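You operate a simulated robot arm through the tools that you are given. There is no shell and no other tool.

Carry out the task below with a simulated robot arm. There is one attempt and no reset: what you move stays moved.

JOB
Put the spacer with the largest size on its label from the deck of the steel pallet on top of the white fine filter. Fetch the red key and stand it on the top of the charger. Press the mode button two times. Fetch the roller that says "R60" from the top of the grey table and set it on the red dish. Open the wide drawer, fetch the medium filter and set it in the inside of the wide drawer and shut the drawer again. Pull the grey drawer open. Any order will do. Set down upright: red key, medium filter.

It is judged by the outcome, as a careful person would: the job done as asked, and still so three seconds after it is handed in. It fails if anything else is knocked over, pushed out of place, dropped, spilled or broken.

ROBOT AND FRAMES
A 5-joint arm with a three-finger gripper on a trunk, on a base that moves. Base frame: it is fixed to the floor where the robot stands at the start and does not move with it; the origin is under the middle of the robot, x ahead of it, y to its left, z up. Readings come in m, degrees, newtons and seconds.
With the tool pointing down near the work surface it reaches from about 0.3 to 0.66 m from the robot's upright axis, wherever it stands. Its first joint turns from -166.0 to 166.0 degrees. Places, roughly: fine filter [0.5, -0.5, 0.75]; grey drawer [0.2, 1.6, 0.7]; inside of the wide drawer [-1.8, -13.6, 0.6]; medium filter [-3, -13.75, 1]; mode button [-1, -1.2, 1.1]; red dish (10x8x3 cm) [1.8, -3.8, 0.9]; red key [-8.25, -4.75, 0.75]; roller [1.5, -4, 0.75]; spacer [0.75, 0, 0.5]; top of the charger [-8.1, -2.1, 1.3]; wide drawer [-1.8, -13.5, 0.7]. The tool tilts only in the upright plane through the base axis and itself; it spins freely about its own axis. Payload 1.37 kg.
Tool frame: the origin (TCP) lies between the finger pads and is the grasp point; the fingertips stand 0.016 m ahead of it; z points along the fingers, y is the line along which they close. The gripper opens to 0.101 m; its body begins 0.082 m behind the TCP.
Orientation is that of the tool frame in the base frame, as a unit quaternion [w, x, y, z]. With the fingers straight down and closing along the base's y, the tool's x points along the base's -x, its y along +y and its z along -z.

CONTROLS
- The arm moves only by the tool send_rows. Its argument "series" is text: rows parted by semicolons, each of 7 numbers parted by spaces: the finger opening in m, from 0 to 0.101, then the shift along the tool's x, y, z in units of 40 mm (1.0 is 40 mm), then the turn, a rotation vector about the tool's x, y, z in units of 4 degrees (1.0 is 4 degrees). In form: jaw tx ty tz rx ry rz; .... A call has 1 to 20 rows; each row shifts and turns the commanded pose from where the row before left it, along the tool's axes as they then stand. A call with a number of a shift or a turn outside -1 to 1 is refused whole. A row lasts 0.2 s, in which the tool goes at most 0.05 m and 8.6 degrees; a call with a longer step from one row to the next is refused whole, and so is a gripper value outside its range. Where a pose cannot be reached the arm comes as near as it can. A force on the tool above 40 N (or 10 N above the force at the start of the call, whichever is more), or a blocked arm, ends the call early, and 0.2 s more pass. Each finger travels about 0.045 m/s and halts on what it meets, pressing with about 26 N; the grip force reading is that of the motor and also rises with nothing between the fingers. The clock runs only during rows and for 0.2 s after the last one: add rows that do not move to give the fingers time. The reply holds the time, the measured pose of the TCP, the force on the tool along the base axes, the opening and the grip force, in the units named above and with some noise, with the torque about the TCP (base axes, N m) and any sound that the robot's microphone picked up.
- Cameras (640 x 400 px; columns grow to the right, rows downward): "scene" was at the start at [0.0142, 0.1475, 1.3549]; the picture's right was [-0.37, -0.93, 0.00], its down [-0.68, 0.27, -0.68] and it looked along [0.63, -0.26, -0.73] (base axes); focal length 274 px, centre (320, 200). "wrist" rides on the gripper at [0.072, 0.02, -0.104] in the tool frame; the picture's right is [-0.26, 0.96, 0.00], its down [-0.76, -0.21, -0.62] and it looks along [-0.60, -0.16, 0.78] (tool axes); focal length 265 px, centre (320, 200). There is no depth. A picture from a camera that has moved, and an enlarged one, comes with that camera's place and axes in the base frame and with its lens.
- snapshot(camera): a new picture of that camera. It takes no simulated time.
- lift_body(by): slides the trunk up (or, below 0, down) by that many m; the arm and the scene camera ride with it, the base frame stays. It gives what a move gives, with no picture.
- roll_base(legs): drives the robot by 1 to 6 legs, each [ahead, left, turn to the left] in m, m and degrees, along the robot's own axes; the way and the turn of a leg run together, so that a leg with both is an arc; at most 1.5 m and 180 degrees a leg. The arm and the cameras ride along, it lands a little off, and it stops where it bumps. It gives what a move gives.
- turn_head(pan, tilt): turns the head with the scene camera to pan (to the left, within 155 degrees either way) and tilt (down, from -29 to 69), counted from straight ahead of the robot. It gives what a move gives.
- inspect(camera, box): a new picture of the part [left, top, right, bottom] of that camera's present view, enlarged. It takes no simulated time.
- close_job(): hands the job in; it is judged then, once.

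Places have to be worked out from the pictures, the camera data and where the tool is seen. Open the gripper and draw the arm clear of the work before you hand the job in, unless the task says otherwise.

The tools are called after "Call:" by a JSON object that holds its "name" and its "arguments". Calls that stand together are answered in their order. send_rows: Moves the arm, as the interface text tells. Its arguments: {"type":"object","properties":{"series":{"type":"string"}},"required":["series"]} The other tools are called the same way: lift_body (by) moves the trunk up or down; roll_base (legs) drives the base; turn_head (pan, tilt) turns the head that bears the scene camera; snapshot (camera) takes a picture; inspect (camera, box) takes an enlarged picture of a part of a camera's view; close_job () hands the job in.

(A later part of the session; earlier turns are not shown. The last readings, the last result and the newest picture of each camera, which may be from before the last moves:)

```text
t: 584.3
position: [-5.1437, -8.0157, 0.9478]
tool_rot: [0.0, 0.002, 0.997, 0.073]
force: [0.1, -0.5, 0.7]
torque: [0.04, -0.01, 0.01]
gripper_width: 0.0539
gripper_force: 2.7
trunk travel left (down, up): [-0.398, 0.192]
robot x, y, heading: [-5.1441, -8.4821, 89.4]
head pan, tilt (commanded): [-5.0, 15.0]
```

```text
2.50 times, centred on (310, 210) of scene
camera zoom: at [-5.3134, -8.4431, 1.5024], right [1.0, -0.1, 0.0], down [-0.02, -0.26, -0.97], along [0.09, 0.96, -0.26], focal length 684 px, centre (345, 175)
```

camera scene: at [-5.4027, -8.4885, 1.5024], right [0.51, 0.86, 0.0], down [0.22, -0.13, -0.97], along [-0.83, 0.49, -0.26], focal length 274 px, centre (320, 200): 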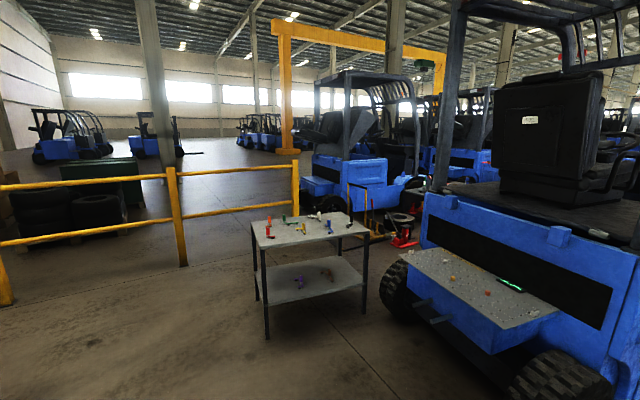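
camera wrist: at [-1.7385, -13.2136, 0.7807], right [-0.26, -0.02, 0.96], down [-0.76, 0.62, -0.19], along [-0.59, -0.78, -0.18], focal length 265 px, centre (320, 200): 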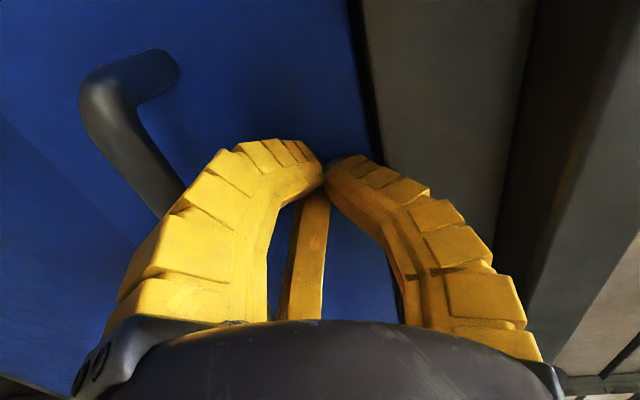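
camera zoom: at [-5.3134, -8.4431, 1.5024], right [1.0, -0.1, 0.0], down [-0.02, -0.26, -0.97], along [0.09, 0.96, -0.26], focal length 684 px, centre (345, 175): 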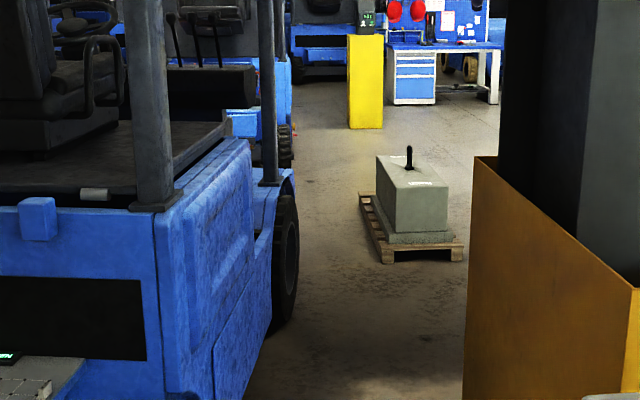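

The direct way north is too narrow for me, so I'll take the known wide route around: east through the post gap, up the x≈2.5 corridor, then back west on the north side.

Call:
{"name": "roll_base", "arguments": {"legs": [[0, 0, -89.4], [1.5, 0, 0], [1.5, 0, 0], [1.2, 0, 0]]}}

```text
t: 608.2
position: [-0.4899, -8.5314, 0.9477]
tool_rot: [0.053, 0.711, 0.7, 0.051]
force: [-0.1, -0.6, 1.0]
torque: [0.0, -0.01, 0.01]
gripper_width: 0.0539
gripper_force: 3.2
trunk travel left (down, up): [-0.398, 0.192]
robot x, y, heading: [-0.9552, -8.5251, -1.4]
head pan, tilt (commanded): [-5.0, 15.0]
```

Well centered on the gap. Continue east to x≈1.9.

Call:
{"name": "roll_base", "arguments": {"legs": [[0, 0.02, 1.4], [1.5, 0, 0], [1.35, 0, 0]]}}

```text
t: 622.4
position: [2.3451, -8.5174, 0.9479]
tool_rot: [0.052, 0.705, 0.705, 0.051]
force: [-0.1, -0.1, -0.3]
torque: [0.0, 0.05, -0.02]
gripper_width: 0.0539
gripper_force: 2.4
trunk travel left (down, up): [-0.398, 0.192]
robot x, y, heading: [1.8831, -8.5162, -0.3]
head pan, tilt (commanded): [-5.0, 15.0]
```

Call:
{"name": "roll_base", "arguments": {"legs": [[0, 0, 90.3], [0, -0.55, 0], [1.5, 0, 0], [1.5, 0, 0], [0.25, 0, 0]]}}

```text
t: 644.8
position: [2.3596, -4.8116, 0.9472]
tool_rot: [-0.001, -0.012, 0.997, 0.072]
force: [-0.4, -0.6, 0.1]
torque: [0.01, -0.01, 0.05]
gripper_width: 0.0543
gripper_force: 3.3
trunk travel left (down, up): [-0.398, 0.192]
robot x, y, heading: [2.3715, -5.2771, 91.2]
head pan, tilt (commanded): [-5.0, 15.0]
```

Call:
{"name": "roll_base", "arguments": {"legs": [[0, 0, 88.8], [1.42, 0, 0], [0, 1.07, 0]]}}

```text
t: 659.0
position: [0.478, -5.99, 0.9481]
tool_rot: [-0.052, -0.697, 0.713, 0.052]
force: [-0.5, 0.2, 0.6]
torque: [-0.04, -0.03, -0.02]
gripper_width: 0.0539
gripper_force: 1.9
trunk travel left (down, up): [-0.398, 0.192]
robot x, y, heading: [0.9401, -5.9977, 178.5]
head pan, tilt (commanded): [-5.0, 15.0]
stopped in leg 3: the robot was blocked; the commanded pose is now the measured one
```

I mis-signed the strafe (left is −y when facing west) and got blocked near the green weight's pallet. I move away to the north and check that nothing shifted.

Call:
{"name": "roll_base", "arguments": {"legs": [[0, -0.75, 0]]}}

Call:
{"name": "turn_head", "arguments": {"pan": 90, "tilt": 25}}

Call:
{"name": "snapshot", "arguments": {"camera": "scene"}}

```text
t: 663.1
position: [0.4962, -5.2405, 0.9476]
tool_rot: [-0.051, -0.698, 0.713, 0.053]
force: [-0.6, 0.0, -0.3]
torque: [0.03, -0.01, 0.01]
gripper_width: 0.0539
gripper_force: 2.8
trunk travel left (down, up): [-0.398, 0.192]
robot x, y, heading: [0.9612, -5.2492, 178.5]
head pan, tilt (commanded): [-5.0, 15.0]
```

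```text
t: 664.8
position: [0.4967, -5.2407, 0.9487]
tool_rot: [-0.051, -0.698, 0.713, 0.053]
force: [-0.2, 1.2, -0.4]
torque: [0.0, 0.04, 0.0]
gripper_width: 0.054
gripper_force: 2.5
trunk travel left (down, up): [-0.398, 0.192]
robot x, y, heading: [0.9592, -5.2516, 178.6]
head pan, tilt (commanded): [90.0, 25.0]
```

```text
taken
camera scene: at [1.0131, -5.5169, 1.4862], right [-1.0, 0.03, 0.0], down [0.01, 0.42, -0.91], along [-0.02, -0.91, -0.42], focal length 274 px, centre (320, 200)
```

scene: 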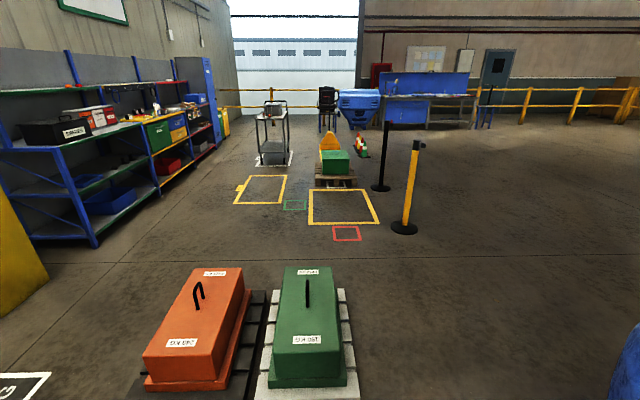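

The weights look unchanged. Now strafe the correct way (north) to y≈-4.2 and drive west.

Call:
{"name": "roll_base", "arguments": {"legs": [[0, 0, 1.4], [0, -1.03, 0], [1.5, 0, 0], [1.4, 0, 0]]}}

Call:
{"name": "turn_head", "arguments": {"pan": 0, "tilt": 12}}

Call:
{"name": "snapshot", "arguments": {"camera": "scene"}}

```text
t: 684.0
position: [-2.3953, -4.1892, 0.9485]
tool_rot: [-0.052, -0.702, 0.709, 0.053]
force: [0.1, -0.3, 0.0]
torque: [-0.01, 0.03, 0.03]
gripper_width: 0.054
gripper_force: 2.4
trunk travel left (down, up): [-0.398, 0.192]
robot x, y, heading: [-1.931, -4.1978, 179.1]
head pan, tilt (commanded): [90.0, 25.0]
```

```text
t: 685.7
position: [-2.395, -4.19, 0.9494]
tool_rot: [-0.051, -0.701, 0.709, 0.052]
force: [0.2, 0.7, 0.1]
torque: [0.02, 0.01, 0.04]
gripper_width: 0.054
gripper_force: 2.6
trunk travel left (down, up): [-0.398, 0.192]
robot x, y, heading: [-1.9314, -4.1934, 178.6]
head pan, tilt (commanded): [0.0, 12.0]
```

```text
taken
camera scene: at [-1.9676, -4.3675, 1.5073], right [0.01, 1.0, 0.0], down [0.21, 0.0, -0.98], along [-0.98, 0.01, -0.21], focal length 274 px, centre (320, 200)
```

scene: 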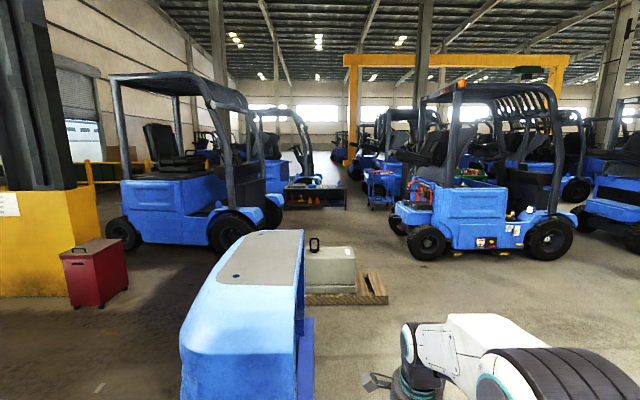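

Call:
{"name": "inspect", "arguments": {"camera": "scene", "box": [250, 140, 430, 260]}}

Call:
{"name": "inspect", "arguments": {"camera": "scene", "box": [270, 150, 350, 220]}}

```text
3.33 times, centred on (340, 200) of scene
camera zoom: at [-1.9676, -4.3675, 1.5073], right [0.01, 1.0, 0.0], down [0.21, 0.0, -0.98], along [-0.98, 0.01, -0.21], focal length 912 px, centre (253, 200)
```

zoom: 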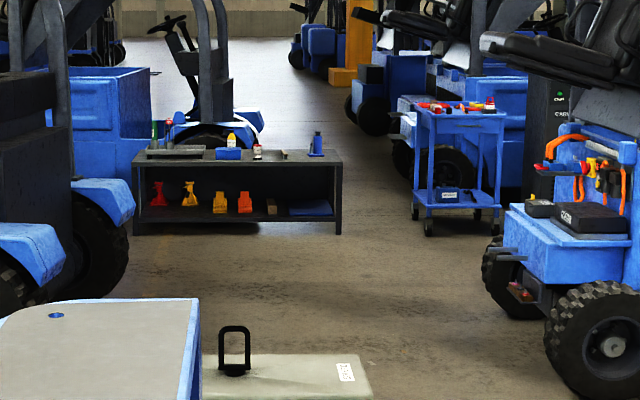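

```text
5.71 times, centred on (310, 185) of scene
camera zoom: at [-1.9676, -4.3675, 1.5073], right [0.01, 1.0, 0.0], down [0.21, 0.0, -0.98], along [-0.98, 0.01, -0.21], focal length 1564 px, centre (377, 286)
```

zoom: 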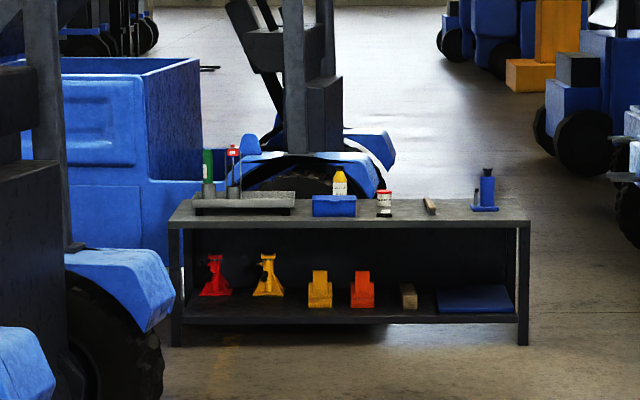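

The bench top is near z≈0.5; a red-topped object at its left end matches [-8.25,-4.79,~0.69]. Zoom closer.

Call:
{"name": "inspect", "arguments": {"camera": "scene", "box": [282, 168, 322, 193]}}

Call:
{"name": "inspect", "arguments": {"camera": "scene", "box": [350, 140, 450, 220]}}

```text
16.00 times, centred on (302, 180) of scene
camera zoom: at [-1.9676, -4.3675, 1.5073], right [0.01, 1.0, 0.0], down [0.21, 0.0, -0.98], along [-0.98, 0.01, -0.21], focal length 4379 px, centre (608, 512)
```

zoom: 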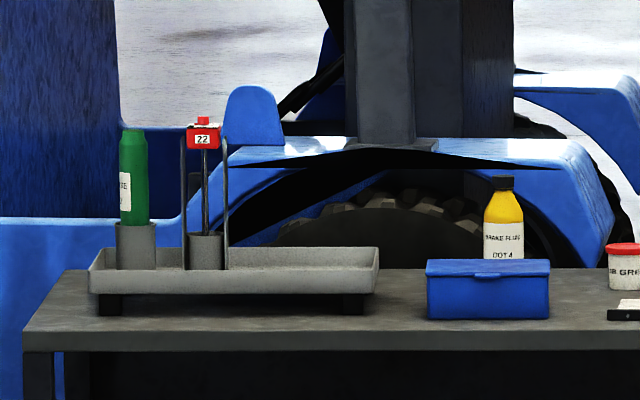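

```text
5.00 times, centred on (400, 180) of scene
camera zoom: at [-1.9676, -4.3675, 1.5073], right [0.01, 1.0, 0.0], down [0.21, 0.0, -0.98], along [-0.98, 0.01, -0.21], focal length 1369 px, centre (-80, 300)
```

zoom: 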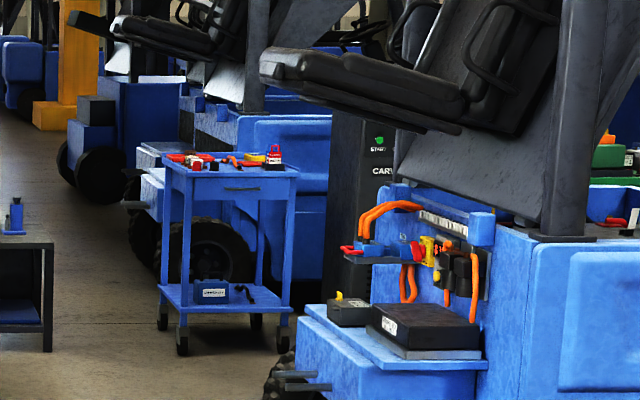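

The red key has a red head labelled "22", standing in a rack tray at the bench's left end; the charger is the dark cabinet behind the blue cart. I drive west along y≈-3.3 between the weight pallet and forklift C.

Call:
{"name": "roll_base", "arguments": {"legs": [[0.5, -0.88, 1.2], [1.5, 0, 0], [1.3, 0, 0]]}}

Call:
{"name": "turn_head", "arguments": {"pan": 15, "tilt": 15}}

Call:
{"name": "snapshot", "arguments": {"camera": "scene"}}

```text
t: 702.5
position: [-5.437, -3.299, 0.948]
tool_rot: [-0.052, -0.705, 0.705, 0.052]
force: [0.6, -0.1, -0.3]
torque: [0.03, 0.05, 0.04]
gripper_width: 0.0539
gripper_force: 2.6
trunk travel left (down, up): [-0.398, 0.192]
robot x, y, heading: [-4.9748, -3.303, 179.5]
head pan, tilt (commanded): [0.0, 12.0]
stopped in leg 3: the robot was blocked; the commanded pose is now the measured one
```

```text
t: 703.3
position: [-5.4381, -3.3003, 0.9486]
tool_rot: [-0.051, -0.704, 0.707, 0.052]
force: [0.2, 0.5, -0.8]
torque: [-0.02, -0.03, -0.02]
gripper_width: 0.0541
gripper_force: 2.6
trunk travel left (down, up): [-0.398, 0.192]
robot x, y, heading: [-4.9756, -3.2985, 179.8]
head pan, tilt (commanded): [15.0, 15.0]
```

```text
taken
camera scene: at [-5.0068, -3.4985, 1.5024], right [-0.25, 0.97, 0.0], down [0.25, 0.06, -0.97], along [-0.94, -0.24, -0.26], focal length 274 px, centre (320, 200)
```

scene: 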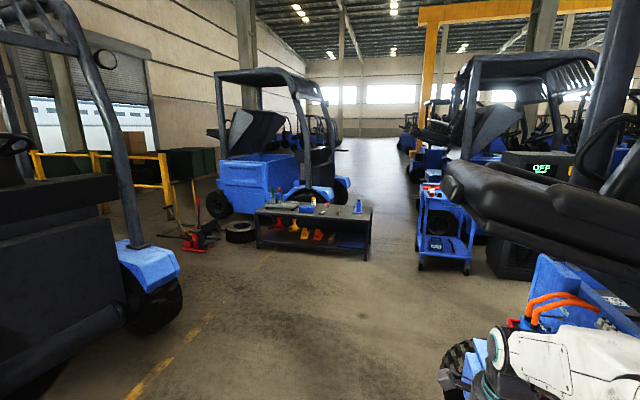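

Blocked at x≈-4.97. I check both sides for what touches.

Call:
{"name": "turn_head", "arguments": {"pan": 60, "tilt": 55}}

Call:
{"name": "snapshot", "arguments": {"camera": "scene"}}

Call:
{"name": "turn_head", "arguments": {"pan": -30, "tilt": 45}}

Call:
{"name": "snapshot", "arguments": {"camera": "scene"}}

Call:
{"name": "snapshot", "arguments": {"camera": "wrist"}}

```text
t: 704.4
position: [-5.4378, -3.2991, 0.9474]
tool_rot: [-0.052, -0.704, 0.706, 0.051]
force: [0.1, 1.0, 0.1]
torque: [-0.01, -0.01, -0.01]
gripper_width: 0.0539
gripper_force: 3.3
trunk travel left (down, up): [-0.398, 0.192]
robot x, y, heading: [-4.9757, -3.2994, 179.3]
head pan, tilt (commanded): [60.0, 55.0]
```

```text
taken
camera scene: at [-4.953, -3.5373, 1.4422], right [-0.86, 0.51, 0.0], down [0.42, 0.71, -0.57], along [-0.29, -0.49, -0.82], focal length 274 px, centre (320, 200)
```

scene: 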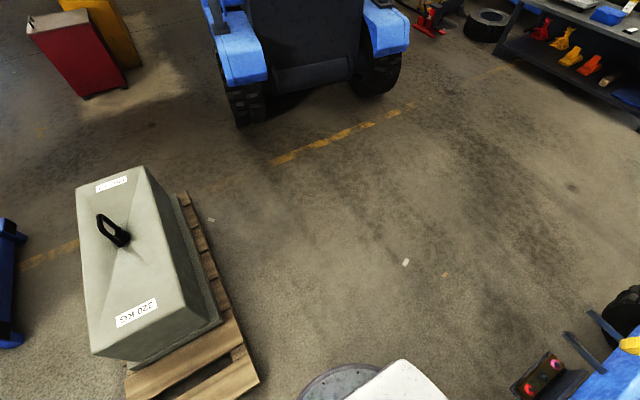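

```text
t: 706.0
position: [-5.4382, -3.2994, 0.9477]
tool_rot: [-0.051, -0.704, 0.707, 0.051]
force: [0.6, -0.6, 0.8]
torque: [0.0, 0.01, 0.0]
gripper_width: 0.0539
gripper_force: 2.6
trunk travel left (down, up): [-0.398, 0.192]
robot x, y, heading: [-4.975, -3.3029, 179.4]
head pan, tilt (commanded): [-30.0, 45.0]
```

```text
taken
camera scene: at [-4.9864, -3.4339, 1.4556], right [0.51, 0.86, 0.0], down [0.61, -0.36, -0.71], along [-0.61, 0.36, -0.71], focal length 274 px, centre (320, 200)
```

scene: 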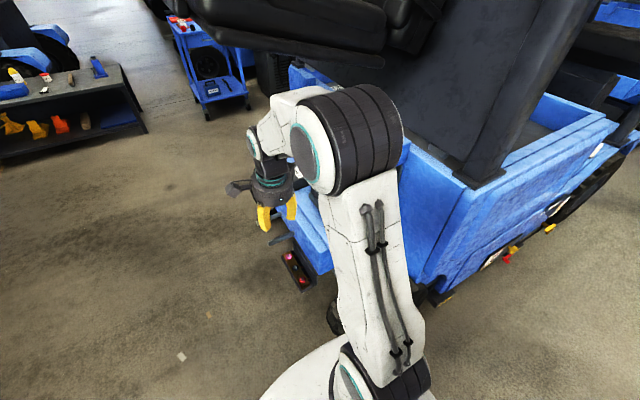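

```text
taken
camera wrist: at [-5.4426, -3.3724, 1.0543], right [-0.95, 0.27, 0.14], down [0.3, 0.75, 0.58], along [0.05, 0.6, -0.8], focal length 265 px, centre (320, 200)
```

wrist: 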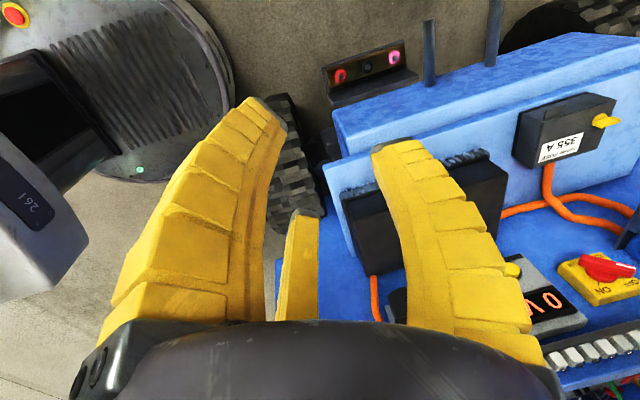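

Forklift C's wheel/tail-light corner is right beside my front-right. I back off slightly, shift left toward the free floor, and go around it.

Call:
{"name": "roll_base", "arguments": {"legs": [[-0.05, 0.06, 0], [0.15, 0.0, 0], [0.1, 0.25, 0], [0.6, 0.1, 0]]}}

Call:
{"name": "turn_head", "arguments": {"pan": 10, "tilt": 20}}

Call:
{"name": "snapshot", "arguments": {"camera": "scene"}}

```text
t: 707.9
position: [-5.4838, -3.3559, 0.9469]
tool_rot: [-0.05, -0.697, 0.714, 0.052]
force: [-0.8, 0.3, -0.5]
torque: [-0.01, 0.0, -0.04]
gripper_width: 0.0537
gripper_force: 2.6
trunk travel left (down, up): [-0.398, 0.192]
robot x, y, heading: [-5.0201, -3.3665, 178.7]
head pan, tilt (commanded): [-30.0, 45.0]
stopped in leg 2: the robot was blocked; the commanded pose is now the measured one
```

```text
t: 709.0
position: [-5.4851, -3.354, 0.9481]
tool_rot: [-0.05, -0.698, 0.712, 0.052]
force: [0.1, 0.6, -0.1]
torque: [0.01, -0.03, 0.01]
gripper_width: 0.0537
gripper_force: 3.2
trunk travel left (down, up): [-0.398, 0.192]
robot x, y, heading: [-5.0217, -3.3604, 178.5]
head pan, tilt (commanded): [10.0, 20.0]
```

```text
taken
camera scene: at [-5.0567, -3.5534, 1.4942], right [-0.15, 0.99, 0.0], down [0.34, 0.05, -0.94], along [-0.93, -0.14, -0.34], focal length 274 px, centre (320, 200)
```

scene: 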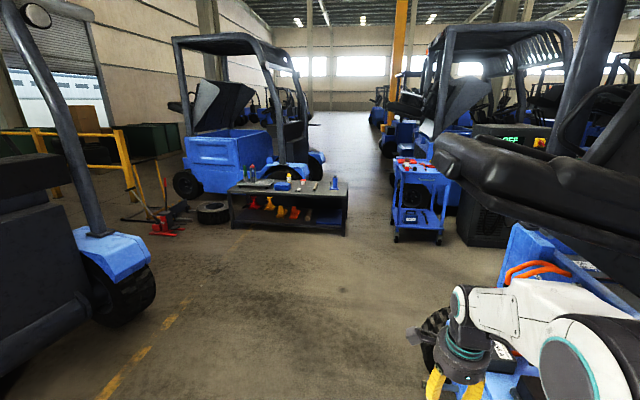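

The straight path is too tight, but the diagonal gap between the pallet's NW corner and C's SE corner is ~0.8 m. I back up, turn to heading ~222°, and pass diagonally.

Call:
{"name": "roll_base", "arguments": {"legs": [[-0.45, 0, 0], [-0.1, -0.38, 0], [0, 0, 43.3]]}}

Call:
{"name": "turn_head", "arguments": {"pan": 0, "tilt": 35}}

Call:
{"name": "snapshot", "arguments": {"camera": "scene"}}

```text
t: 715.8
position: [-4.802, -3.3133, 0.9466]
tool_rot: [0.066, 0.914, -0.4, -0.029]
force: [0.3, -0.9, -0.1]
torque: [0.0, -0.02, -0.01]
gripper_width: 0.054
gripper_force: 2.8
trunk travel left (down, up): [-0.398, 0.192]
robot x, y, heading: [-4.4617, -2.999, -137.3]
head pan, tilt (commanded): [10.0, 20.0]
```

```text
t: 716.5
position: [-4.8015, -3.3135, 0.947]
tool_rot: [0.066, 0.914, -0.4, -0.029]
force: [-0.1, -0.5, 0.1]
torque: [-0.03, -0.02, 0.0]
gripper_width: 0.0539
gripper_force: 2.9
trunk travel left (down, up): [-0.398, 0.192]
robot x, y, heading: [-4.4612, -2.9971, -137.5]
head pan, tilt (commanded): [0.0, 35.0]
```

```text
taken
camera scene: at [-4.3636, -3.145, 1.4705], right [-0.68, 0.74, 0.0], down [0.42, 0.39, -0.82], along [-0.6, -0.55, -0.57], focal length 274 px, centre (320, 200)
```

scene: 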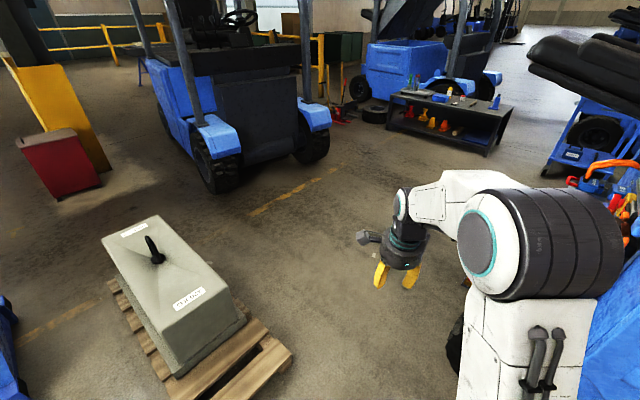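

Gap corners measured at [-4.75,-3.69] and [-5.31,-3.12]; I shift 8 cm right to center on it and drive through diagonally.

Call:
{"name": "roll_base", "arguments": {"legs": [[0.1, -0.085, 2], [0.7, 0, 0], [0.7, 0, 0]]}}

Call:
{"name": "turn_head", "arguments": {"pan": -45, "tilt": 20}}

Call:
{"name": "snapshot", "arguments": {"camera": "scene"}}

```text
t: 724.7
position: [-5.9096, -4.3359, 0.9476]
tool_rot: [0.067, 0.924, -0.375, -0.027]
force: [-0.9, 0.0, 0.1]
torque: [-0.03, 0.03, -0.02]
gripper_width: 0.0539
gripper_force: 2.6
trunk travel left (down, up): [-0.398, 0.192]
robot x, y, heading: [-5.5881, -3.9985, -134.3]
head pan, tilt (commanded): [0.0, 35.0]
```

```text
t: 725.9
position: [-5.9092, -4.3353, 0.9477]
tool_rot: [0.067, 0.925, -0.374, -0.027]
force: [0.2, -0.7, -0.4]
torque: [0.0, 0.01, 0.01]
gripper_width: 0.0536
gripper_force: 2.7
trunk travel left (down, up): [-0.398, 0.192]
robot x, y, heading: [-5.5865, -4.0005, -134.3]
head pan, tilt (commanded): [-45.0, 20.0]
```

```text
taken
camera scene: at [-5.5125, -4.0811, 1.4942], right [-0.01, 1.0, 0.0], down [0.34, 0.0, -0.94], along [-0.94, -0.01, -0.34], focal length 274 px, centre (320, 200)
```

scene: 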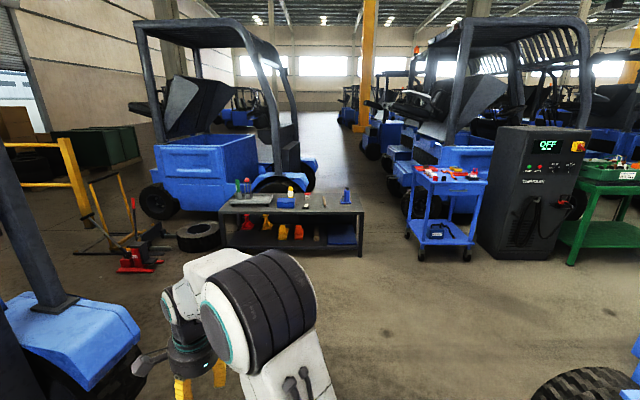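

Through the gap. I turn west and approach the bench, keeping clear of forklift A's front corner.

Call:
{"name": "roll_base", "arguments": {"legs": [[0, 0, -45.5], [1.4, 0.2, 0]]}}

Call:
{"name": "turn_head", "arguments": {"pan": 20, "tilt": 30}}

Call:
{"name": "snapshot", "arguments": {"camera": "scene"}}

Call:
{"name": "inspect", "arguments": {"camera": "scene", "box": [240, 120, 400, 240]}}

```text
t: 735.0
position: [-7.4545, -4.2132, 0.947]
tool_rot: [0.051, 0.709, -0.702, -0.051]
force: [-0.3, -0.3, 0.4]
torque: [-0.04, 0.01, 0.0]
gripper_width: 0.0537
gripper_force: 2.6
trunk travel left (down, up): [-0.398, 0.192]
robot x, y, heading: [-6.9922, -4.21, -179.6]
head pan, tilt (commanded): [-45.0, 20.0]
```

```text
t: 736.4
position: [-7.4532, -4.2139, 0.948]
tool_rot: [0.052, 0.709, -0.701, -0.051]
force: [0.1, 0.3, 0.9]
torque: [0.0, 0.0, 0.0]
gripper_width: 0.0541
gripper_force: 2.7
trunk travel left (down, up): [-0.398, 0.192]
robot x, y, heading: [-6.9887, -4.2091, -179.5]
head pan, tilt (commanded): [20.0, 30.0]
```

```text
taken
camera scene: at [-7.0135, -4.4125, 1.4782], right [-0.35, 0.94, 0.0], down [0.47, 0.17, -0.87], along [-0.81, -0.3, -0.5], focal length 274 px, centre (320, 200)
```

scene: 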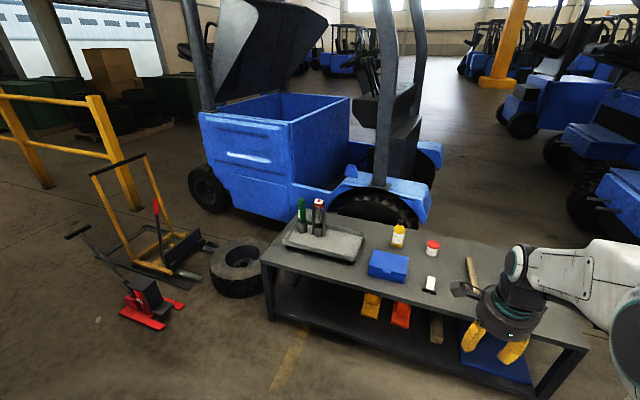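

```text
3.33 times, centred on (320, 180) of scene
camera zoom: at [-7.0135, -4.4125, 1.4782], right [-0.35, 0.94, 0.0], down [0.47, 0.17, -0.87], along [-0.81, -0.3, -0.5], focal length 912 px, centre (320, 267)
```

zoom: 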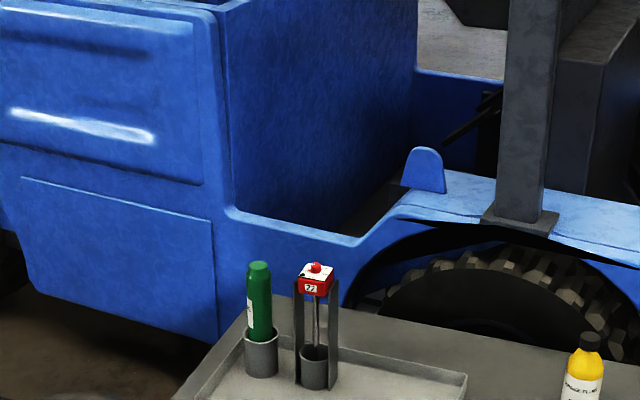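

I move right in front of the key rack for a closer look.

Call:
{"name": "roll_base", "arguments": {"legs": [[0.2, 0.5, -0.5], [0.25, 0, 0]]}}

Call:
{"name": "turn_head", "arguments": {"pan": 10, "tilt": 40}}

Call:
{"name": "snapshot", "arguments": {"camera": "scene"}}

Call:
{"name": "snapshot", "arguments": {"camera": "wrist"}}

```text
t: 740.9
position: [-7.9029, -4.7118, 0.9471]
tool_rot: [0.051, 0.706, -0.705, -0.05]
force: [-0.1, -0.3, 0.4]
torque: [0.0, -0.02, -0.03]
gripper_width: 0.0538
gripper_force: 3.3
trunk travel left (down, up): [-0.398, 0.192]
robot x, y, heading: [-7.4369, -4.7097, 180.0]
head pan, tilt (commanded): [20.0, 30.0]
```

```text
t: 741.6
position: [-7.9022, -4.7109, 0.9473]
tool_rot: [0.051, 0.707, -0.704, -0.051]
force: [0.7, 0.2, -0.7]
torque: [0.0, 0.0, -0.03]
gripper_width: 0.054
gripper_force: 2.7
trunk travel left (down, up): [-0.398, 0.192]
robot x, y, heading: [-7.4385, -4.7132, 180.0]
head pan, tilt (commanded): [10.0, 40.0]
```

```text
taken
camera scene: at [-7.4626, -4.8983, 1.4629], right [-0.17, 0.98, 0.0], down [0.63, 0.11, -0.77], along [-0.75, -0.13, -0.64], focal length 274 px, centre (320, 200)
```

scene: 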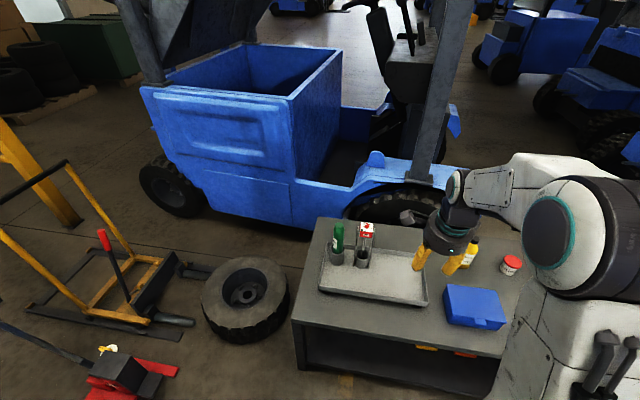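

```text
taken
camera wrist: at [-7.9066, -4.7849, 1.0535], right [-0.96, 0.26, 0.14], down [0.29, 0.76, 0.58], along [0.05, 0.6, -0.8], focal length 265 px, centre (320, 200)
```

wrist: 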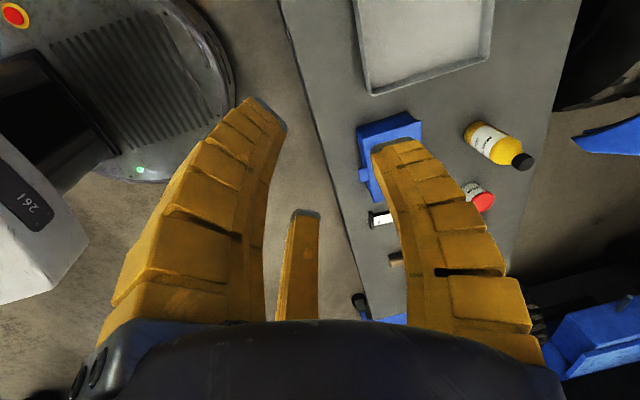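

Call:
{"name": "inspect", "arguments": {"camera": "scene", "box": [315, 205, 415, 285]}}

Call:
{"name": "inspect", "arguments": {"camera": "scene", "box": [335, 210, 395, 280]}}

```text
5.00 times, centred on (365, 245) of scene
camera zoom: at [-7.4626, -4.8983, 1.4629], right [-0.17, 0.98, 0.0], down [0.63, 0.11, -0.77], along [-0.75, -0.13, -0.64], focal length 1369 px, centre (95, -25)
```

zoom: 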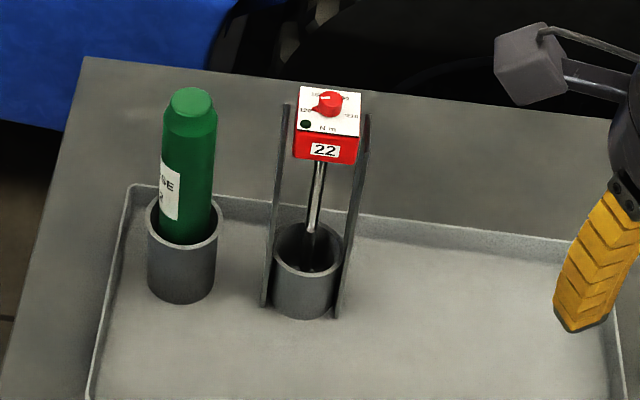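

```text
5.71 times, centred on (365, 245) of scene
camera zoom: at [-7.4626, -4.8983, 1.4629], right [-0.17, 0.98, 0.0], down [0.63, 0.11, -0.77], along [-0.75, -0.13, -0.64], focal length 1564 px, centre (63, -57)
```

zoom: 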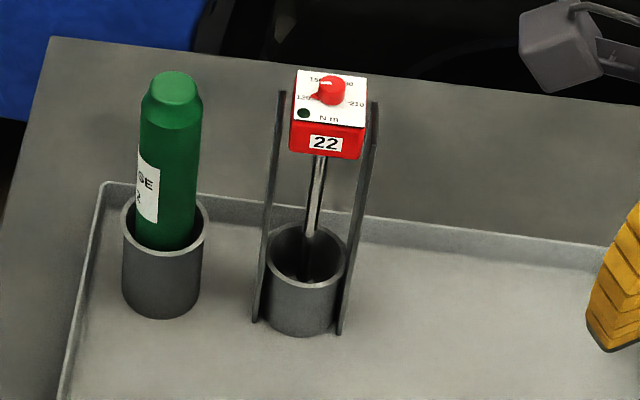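

The red key is a red block with a dial on a thin shaft, set in a cup between two upright strips. I spin the tool so the wrist camera looks forward at it from close range.

Call:
{"name": "send_rows", "arguments": {"series": "0.101 0 0 0 0 0 -1;0.101 0 0 0 0 0 -1;0.101 0 0 0 0 0 -1;0.101 0 0 0 0 0 -1;0.101 0 0 0 0 0 -1;0.101 0 0 0 0 0 -1;0.101 0 0 0 0 0 -1;0.101 0 0 0 0 0 -1;0.101 0 0 0 0 0 -1;0.101 0 0 0 0 0 -1;0.101 0 0 0 0 0 -1;0.101 0 0 0 0 0 -1;0.101 0 0 0 0 0 -1;0.101 0 0 0 0 0 -1;0.101 0 0 0 0 0 -1;0.101 0 0 0 0 0 -1;0.101 0 0 0 0 0 -1;0.101 0 0 0 0 0 -1;0.101 0 0 0 0 0 -1;0.101 0 0 0 0 0 -1"}}

Call:
{"name": "snapshot", "arguments": {"camera": "wrist"}}

```text
t: 745.8
position: [-7.9024, -4.7116, 0.9475]
tool_rot: [0.007, 0.994, -0.084, -0.072]
force: [0.5, -0.1, 0.5]
torque: [0.01, -0.01, 0.03]
gripper_width: 0.1004
gripper_force: 0.0
trunk travel left (down, up): [-0.398, 0.192]
robot x, y, heading: [-7.4386, -4.7074, 180.0]
head pan, tilt (commanded): [10.0, 40.0]
```

```text
taken
camera wrist: at [-7.82, -4.7444, 1.0411], right [-0.42, -0.91, 0.06], down [-0.61, 0.33, 0.72], along [-0.67, 0.26, -0.69], focal length 265 px, centre (320, 200)
```

wrist: 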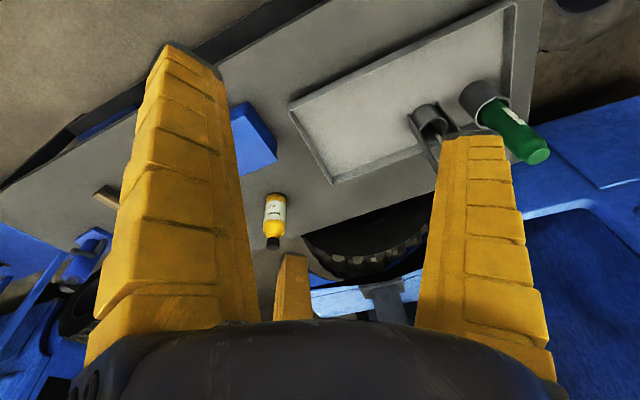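

The key is hidden behind a finger; I shift the tool 9 cm left to bring it into view.

Call:
{"name": "send_rows", "arguments": {"series": "0.101 0 1 0 0 0 0;0.101 0 1 0 0 0 0;0.101 0 0.3 0 0 0 0;0.101 0 0 0 0 0 0"}}

Call:
{"name": "snapshot", "arguments": {"camera": "wrist"}}

Call:
{"name": "inspect", "arguments": {"camera": "wrist", "box": [240, 20, 460, 180]}}

```text
t: 746.8
position: [-7.9206, -4.7947, 0.9492]
tool_rot: [0.019, 0.994, -0.085, -0.068]
force: [0.4, 0.1, 0.0]
torque: [-0.01, 0.03, 0.01]
gripper_width: 0.1007
gripper_force: 0.1
out of reach, approached as far as the arm can: row 2, 3
trunk travel left (down, up): [-0.398, 0.192]
robot x, y, heading: [-7.4405, -4.7129, 179.9]
head pan, tilt (commanded): [10.0, 40.0]
```

```text
taken
camera wrist: at [-7.8376, -4.8241, 1.0444], right [-0.42, -0.9, 0.08], down [-0.62, 0.35, 0.7], along [-0.67, 0.24, -0.71], focal length 265 px, centre (320, 200)
```

wrist: 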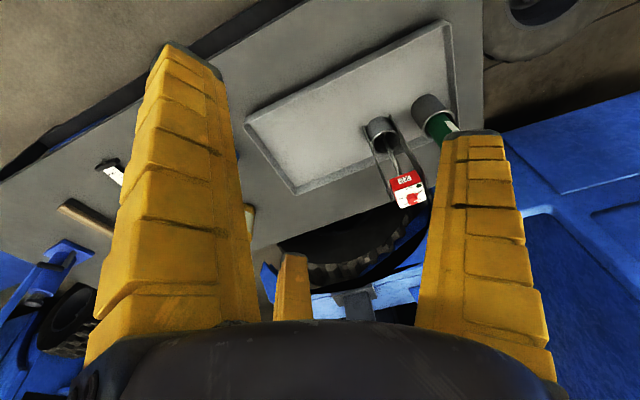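

```text
2.50 times, centred on (350, 100) of wrist
camera zoom: at [-7.8376, -4.8241, 1.0444], right [-0.42, -0.9, 0.08], down [-0.62, 0.35, 0.7], along [-0.67, 0.24, -0.71], focal length 664 px, centre (245, 450)
```

zoom: 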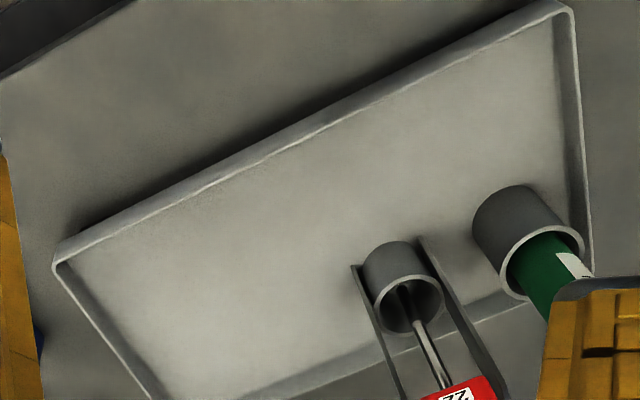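

Block top is at about [-8.147,-4.854,0.782] with thin strips 2.6 cm to each side; I'll grip it with one finger behind and two in front. I move the base closer, make the tool vertical and set the roll accordingly.

Call:
{"name": "roll_base", "arguments": {"legs": [[0.11, 0.09, 0]]}}

Call:
{"name": "send_rows", "arguments": {"series": "0.075 0 0 -0.3 0.356 0.934 0;0.075 0 0 -0.3 0.32 0.84 0;0.075 0 0 0 0 0 -1;0.075 0 0 0 0 0 -1;0.075 0 0 0 0 0 -1;0.075 0 0 0 0 0 -1;0.075 0 0 0 0 0 -1;0.075 0 0 0 0 0 -1;0.075 0 0 0 0 0 -1;0.075 0 0 0 0 0 -1;0.075 0 0 0 0 0 -1;0.075 0 0 0 0 0 -1;0.075 0 0 0 0 0 -1"}}

Call:
{"name": "snapshot", "arguments": {"camera": "wrist"}}

Call:
{"name": "snapshot", "arguments": {"camera": "scene"}}

```text
t: 748.2
position: [-8.0305, -4.8831, 0.9486]
tool_rot: [0.019, 0.994, -0.084, -0.068]
force: [-0.7, -1.1, -0.1]
torque: [0.0, 0.04, 0.0]
gripper_width: 0.1005
gripper_force: 0.0
trunk travel left (down, up): [-0.398, 0.192]
robot x, y, heading: [-7.5487, -4.7977, 179.8]
head pan, tilt (commanded): [10.0, 40.0]
```

```text
t: 751.0
position: [-8.0266, -4.8827, 0.9733]
tool_rot: [0.0, 0.956, 0.295, -0.004]
force: [0.0, -0.8, -0.3]
torque: [0.02, 0.0, -0.02]
gripper_width: 0.0775
gripper_force: 2.1
trunk travel left (down, up): [-0.398, 0.192]
robot x, y, heading: [-7.5489, -4.8029, 179.9]
head pan, tilt (commanded): [10.0, 40.0]
```

```text
taken
camera wrist: at [-7.9547, -4.8599, 1.0772], right [0.33, -0.95, 0.0], down [-0.74, -0.25, 0.63], along [-0.59, -0.2, -0.78], focal length 265 px, centre (320, 200)
```

wrist: 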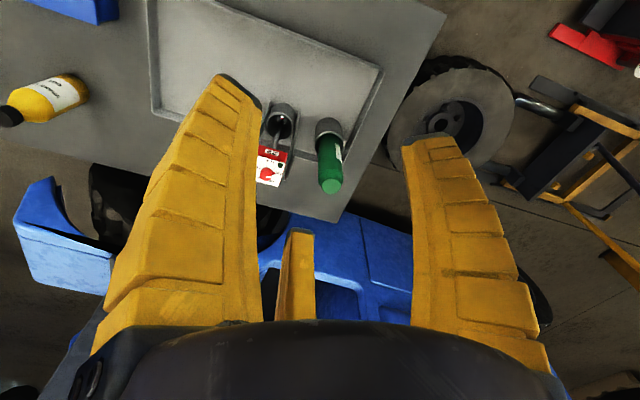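

```text
taken
camera scene: at [-7.5726, -4.9883, 1.4628], right [-0.17, 0.98, 0.0], down [0.63, 0.11, -0.77], along [-0.75, -0.13, -0.64], focal length 274 px, centre (320, 200)
```

scene: 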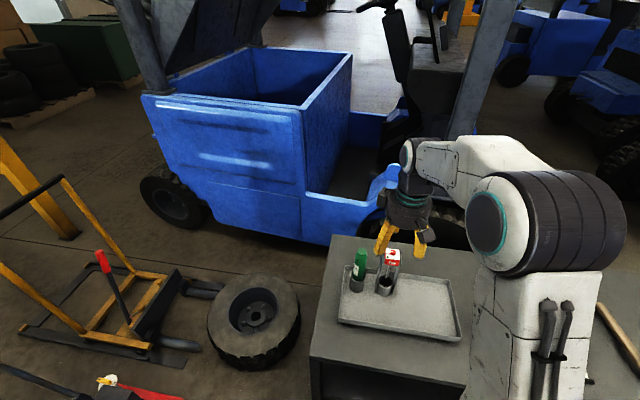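

Tool is vertical; the block is square to the axes, center ≈[-8.142..-8.15,-4.855..-4.863]. I move above it at z≈0.90 and re-measure.

Call:
{"name": "send_rows", "arguments": {"series": "0.075 -0.62 -0.72 0 0 0 1;0.075 -0.62 -0.72 0 0 0 0.07;0.075 -0.62 -0.72 0.8 0 0 0;0.075 0 0 0 0 0 0"}}

Call:
{"name": "snapshot", "arguments": {"camera": "wrist"}}

Call:
{"name": "inspect", "arguments": {"camera": "scene", "box": [340, 220, 440, 300]}}

```text
t: 752.0
position: [-8.1343, -4.8465, 0.9419]
tool_rot: [-0.001, 0.966, 0.259, -0.005]
force: [-0.4, 0.0, 0.1]
torque: [-0.01, -0.03, -0.01]
gripper_width: 0.0776
gripper_force: 2.2
trunk travel left (down, up): [-0.398, 0.192]
robot x, y, heading: [-7.5469, -4.798, 180.1]
head pan, tilt (commanded): [10.0, 40.0]
```

```text
taken
camera wrist: at [-8.0618, -4.8296, 1.0462], right [0.25, -0.97, 0.0], down [-0.75, -0.2, 0.63], along [-0.61, -0.16, -0.78], focal length 265 px, centre (320, 200)
```

wrist: 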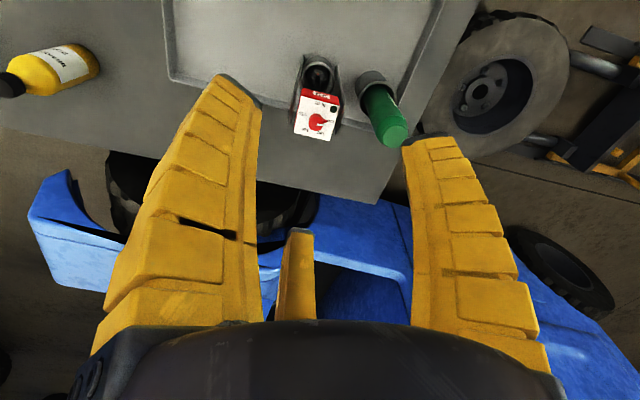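

```text
5.00 times, centred on (390, 260) of scene
camera zoom: at [-7.5728, -4.9883, 1.4629], right [-0.17, 0.98, 0.0], down [0.63, 0.11, -0.77], along [-0.75, -0.13, -0.64], focal length 1369 px, centre (-30, -100)
```

zoom: 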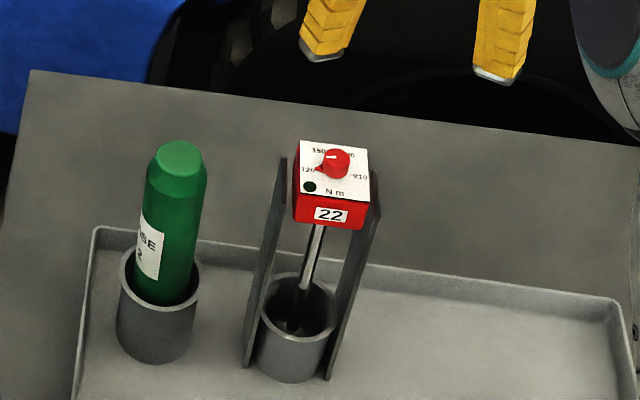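

Estimates differ by ~2 cm along the view rays; I go lower for a closer look.

Call:
{"name": "send_rows", "arguments": {"series": "0.075 -0.283 -0.012 0.775 0 0 0;0.075 -0.283 -0.012 0.775 0 0 0;0.075 0 0 0 0 0 0"}}

Call:
{"name": "snapshot", "arguments": {"camera": "wrist"}}

Call:
{"name": "inspect", "arguments": {"camera": "wrist", "box": [250, 80, 410, 200]}}

Call:
{"name": "inspect", "arguments": {"camera": "scene", "box": [340, 210, 440, 290]}}

```text
t: 752.8
position: [-8.1569, -4.8585, 0.8802]
tool_rot: [0.0, 0.966, 0.258, -0.004]
force: [0.3, 0.1, -0.1]
torque: [0.02, -0.01, 0.01]
gripper_width: 0.0777
gripper_force: 2.2
trunk travel left (down, up): [-0.398, 0.192]
robot x, y, heading: [-7.5479, -4.7985, 179.9]
head pan, tilt (commanded): [10.0, 40.0]
```

```text
taken
camera wrist: at [-8.0827, -4.841, 0.9842], right [0.25, -0.97, 0.0], down [-0.75, -0.2, 0.63], along [-0.61, -0.16, -0.78], focal length 265 px, centre (320, 200)
```

wrist: 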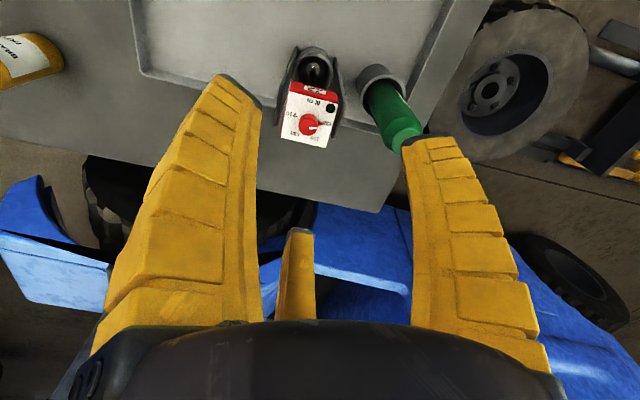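

```text
3.33 times, centred on (330, 140) of wrist
camera zoom: at [-8.0827, -4.841, 0.9842], right [0.25, -0.97, 0.0], down [-0.75, -0.2, 0.63], along [-0.61, -0.16, -0.78], focal length 885 px, centre (287, 400)
```

zoom: 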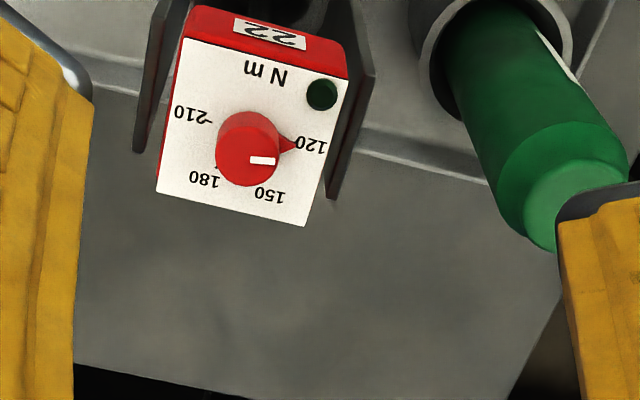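

```text
5.00 times, centred on (390, 250) of scene
camera zoom: at [-7.5727, -4.9883, 1.4629], right [-0.17, 0.98, 0.0], down [0.63, 0.11, -0.77], along [-0.75, -0.13, -0.64], focal length 1369 px, centre (-30, -50)
```

zoom: 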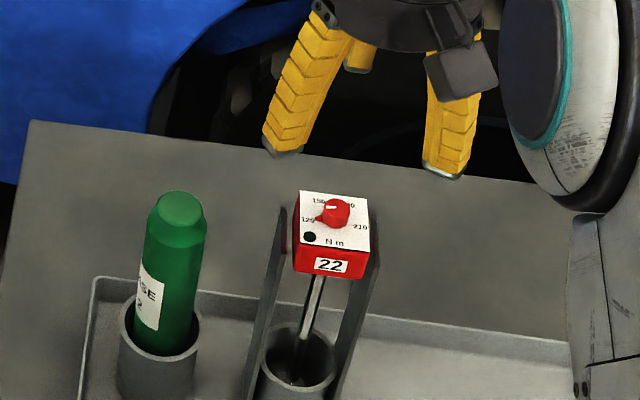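

Height is still uncertain (0.745–0.78). I move to the estimated xy and lower a bit more; the change in view will settle it.

Call:
{"name": "send_rows", "arguments": {"series": "0.075 -0.2 -0.12 0.35 0 0 0;0.075 -0.2 -0.12 0.35 0 0 0;0.075 0 0 0 0 0 0"}}

Call:
{"name": "inspect", "arguments": {"camera": "wrist", "box": [240, 80, 400, 200]}}

Call:
{"name": "inspect", "arguments": {"camera": "scene", "box": [340, 210, 440, 290]}}

```text
t: 753.6
position: [-8.1756, -4.8569, 0.8528]
tool_rot: [-0.001, 0.966, 0.259, -0.005]
force: [0.3, 0.3, -0.4]
torque: [-0.02, 0.02, -0.03]
gripper_width: 0.0775
gripper_force: 2.0
trunk travel left (down, up): [-0.398, 0.192]
robot x, y, heading: [-7.5476, -4.8007, 179.9]
head pan, tilt (commanded): [10.0, 40.0]
```

```text
3.33 times, centred on (320, 140) of wrist
camera zoom: at [-8.1012, -4.8401, 0.9564], right [0.25, -0.97, 0.0], down [-0.75, -0.2, 0.63], along [-0.61, -0.16, -0.78], focal length 885 px, centre (320, 400)
```

zoom: 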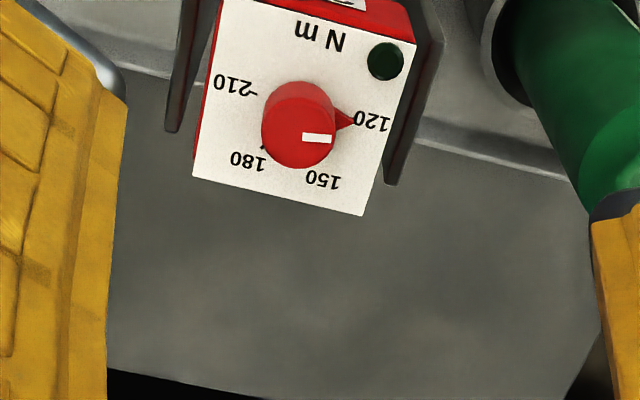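

```text
5.00 times, centred on (390, 250) of scene
camera zoom: at [-7.5727, -4.9883, 1.4629], right [-0.17, 0.98, 0.0], down [0.63, 0.11, -0.77], along [-0.75, -0.13, -0.64], focal length 1369 px, centre (-30, -50)
```

zoom: 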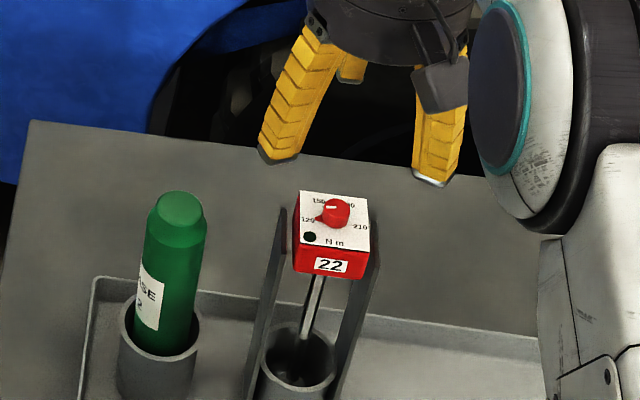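

Call:
{"name": "inspect", "arguments": {"camera": "wrist", "box": [240, 50, 400, 150]}}

```text
4.00 times, centred on (320, 100) of wrist
camera zoom: at [-8.1012, -4.8401, 0.9564], right [0.25, -0.97, 0.0], down [-0.75, -0.2, 0.63], along [-0.61, -0.16, -0.78], focal length 1062 px, centre (320, 600)
```

zoom: 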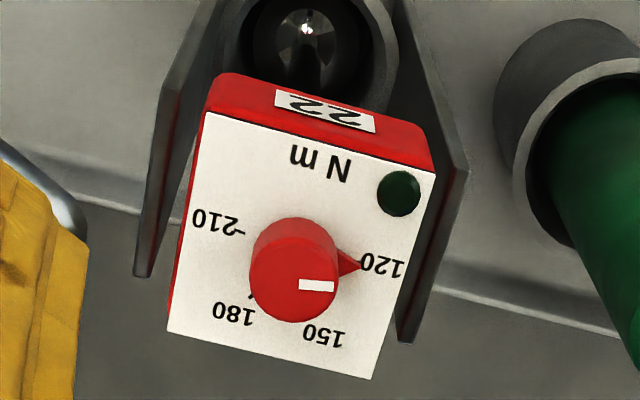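

Now it's clear: two plates flank the block's sides, leaving front and back free. I'll use one finger in front and two at the back corners, tool center ~9 mm behind the block's center ([-8.173,-4.855], top z≈0.763). First spin +60°.

Call:
{"name": "send_rows", "arguments": {"series": "0.075 0 0 0 0 0 1;0.075 0 0 0 0 0 1;0.075 0 0 0 0 0 1;0.075 0 0 0 0 0 1;0.075 0 0 0 0 0 1;0.075 0 0 0 0 0 1;0.075 0 0 0 0 0 1;0.075 0 0 0 0 0 1;0.075 0 0 0 0 0 1;0.075 0 0 0 0 0 1;0.075 0 0 0 0 0 1;0.075 0 0 0 0 0 1;0.075 0 0 0 0 0 1;0.075 0 0 0 0 0 1;0.075 0 0 0 0 0 1;0.075 0 0 0 0 0 0"}}

Call:
{"name": "snapshot", "arguments": {"camera": "wrist"}}

Call:
{"name": "inspect", "arguments": {"camera": "wrist", "box": [260, 60, 420, 180]}}

```text
t: 757.0
position: [-8.1749, -4.859, 0.8534]
tool_rot: [0.001, 0.966, -0.259, -0.005]
force: [-0.1, 0.5, 0.2]
torque: [0.03, -0.01, -0.01]
gripper_width: 0.0775
gripper_force: 1.9
trunk travel left (down, up): [-0.398, 0.192]
robot x, y, heading: [-7.5476, -4.8052, 179.7]
head pan, tilt (commanded): [10.0, 40.0]
```

```text
taken
camera wrist: at [-8.1216, -4.9132, 0.9565], right [-0.71, -0.7, 0.01], down [-0.54, 0.56, 0.63], along [-0.44, 0.44, -0.78], focal length 265 px, centre (320, 200)
```

wrist: 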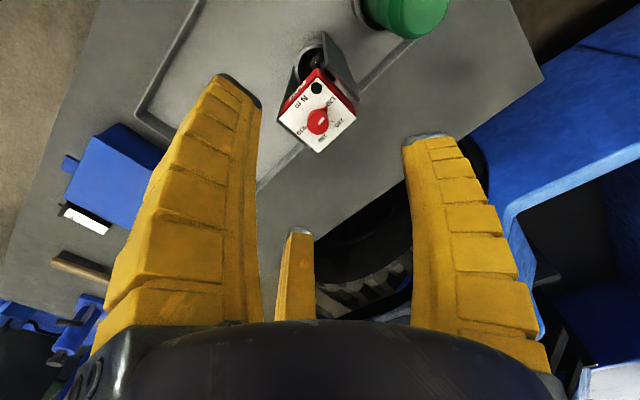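

```text
3.33 times, centred on (340, 120) of wrist
camera zoom: at [-8.1216, -4.9132, 0.9565], right [-0.71, -0.7, 0.01], down [-0.54, 0.56, 0.63], along [-0.44, 0.44, -0.78], focal length 885 px, centre (253, 467)
```

zoom: 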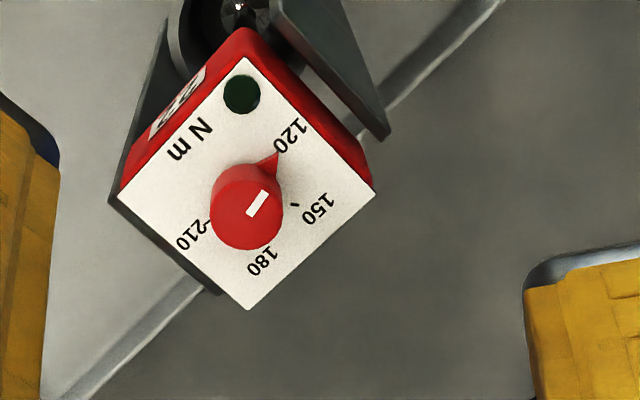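

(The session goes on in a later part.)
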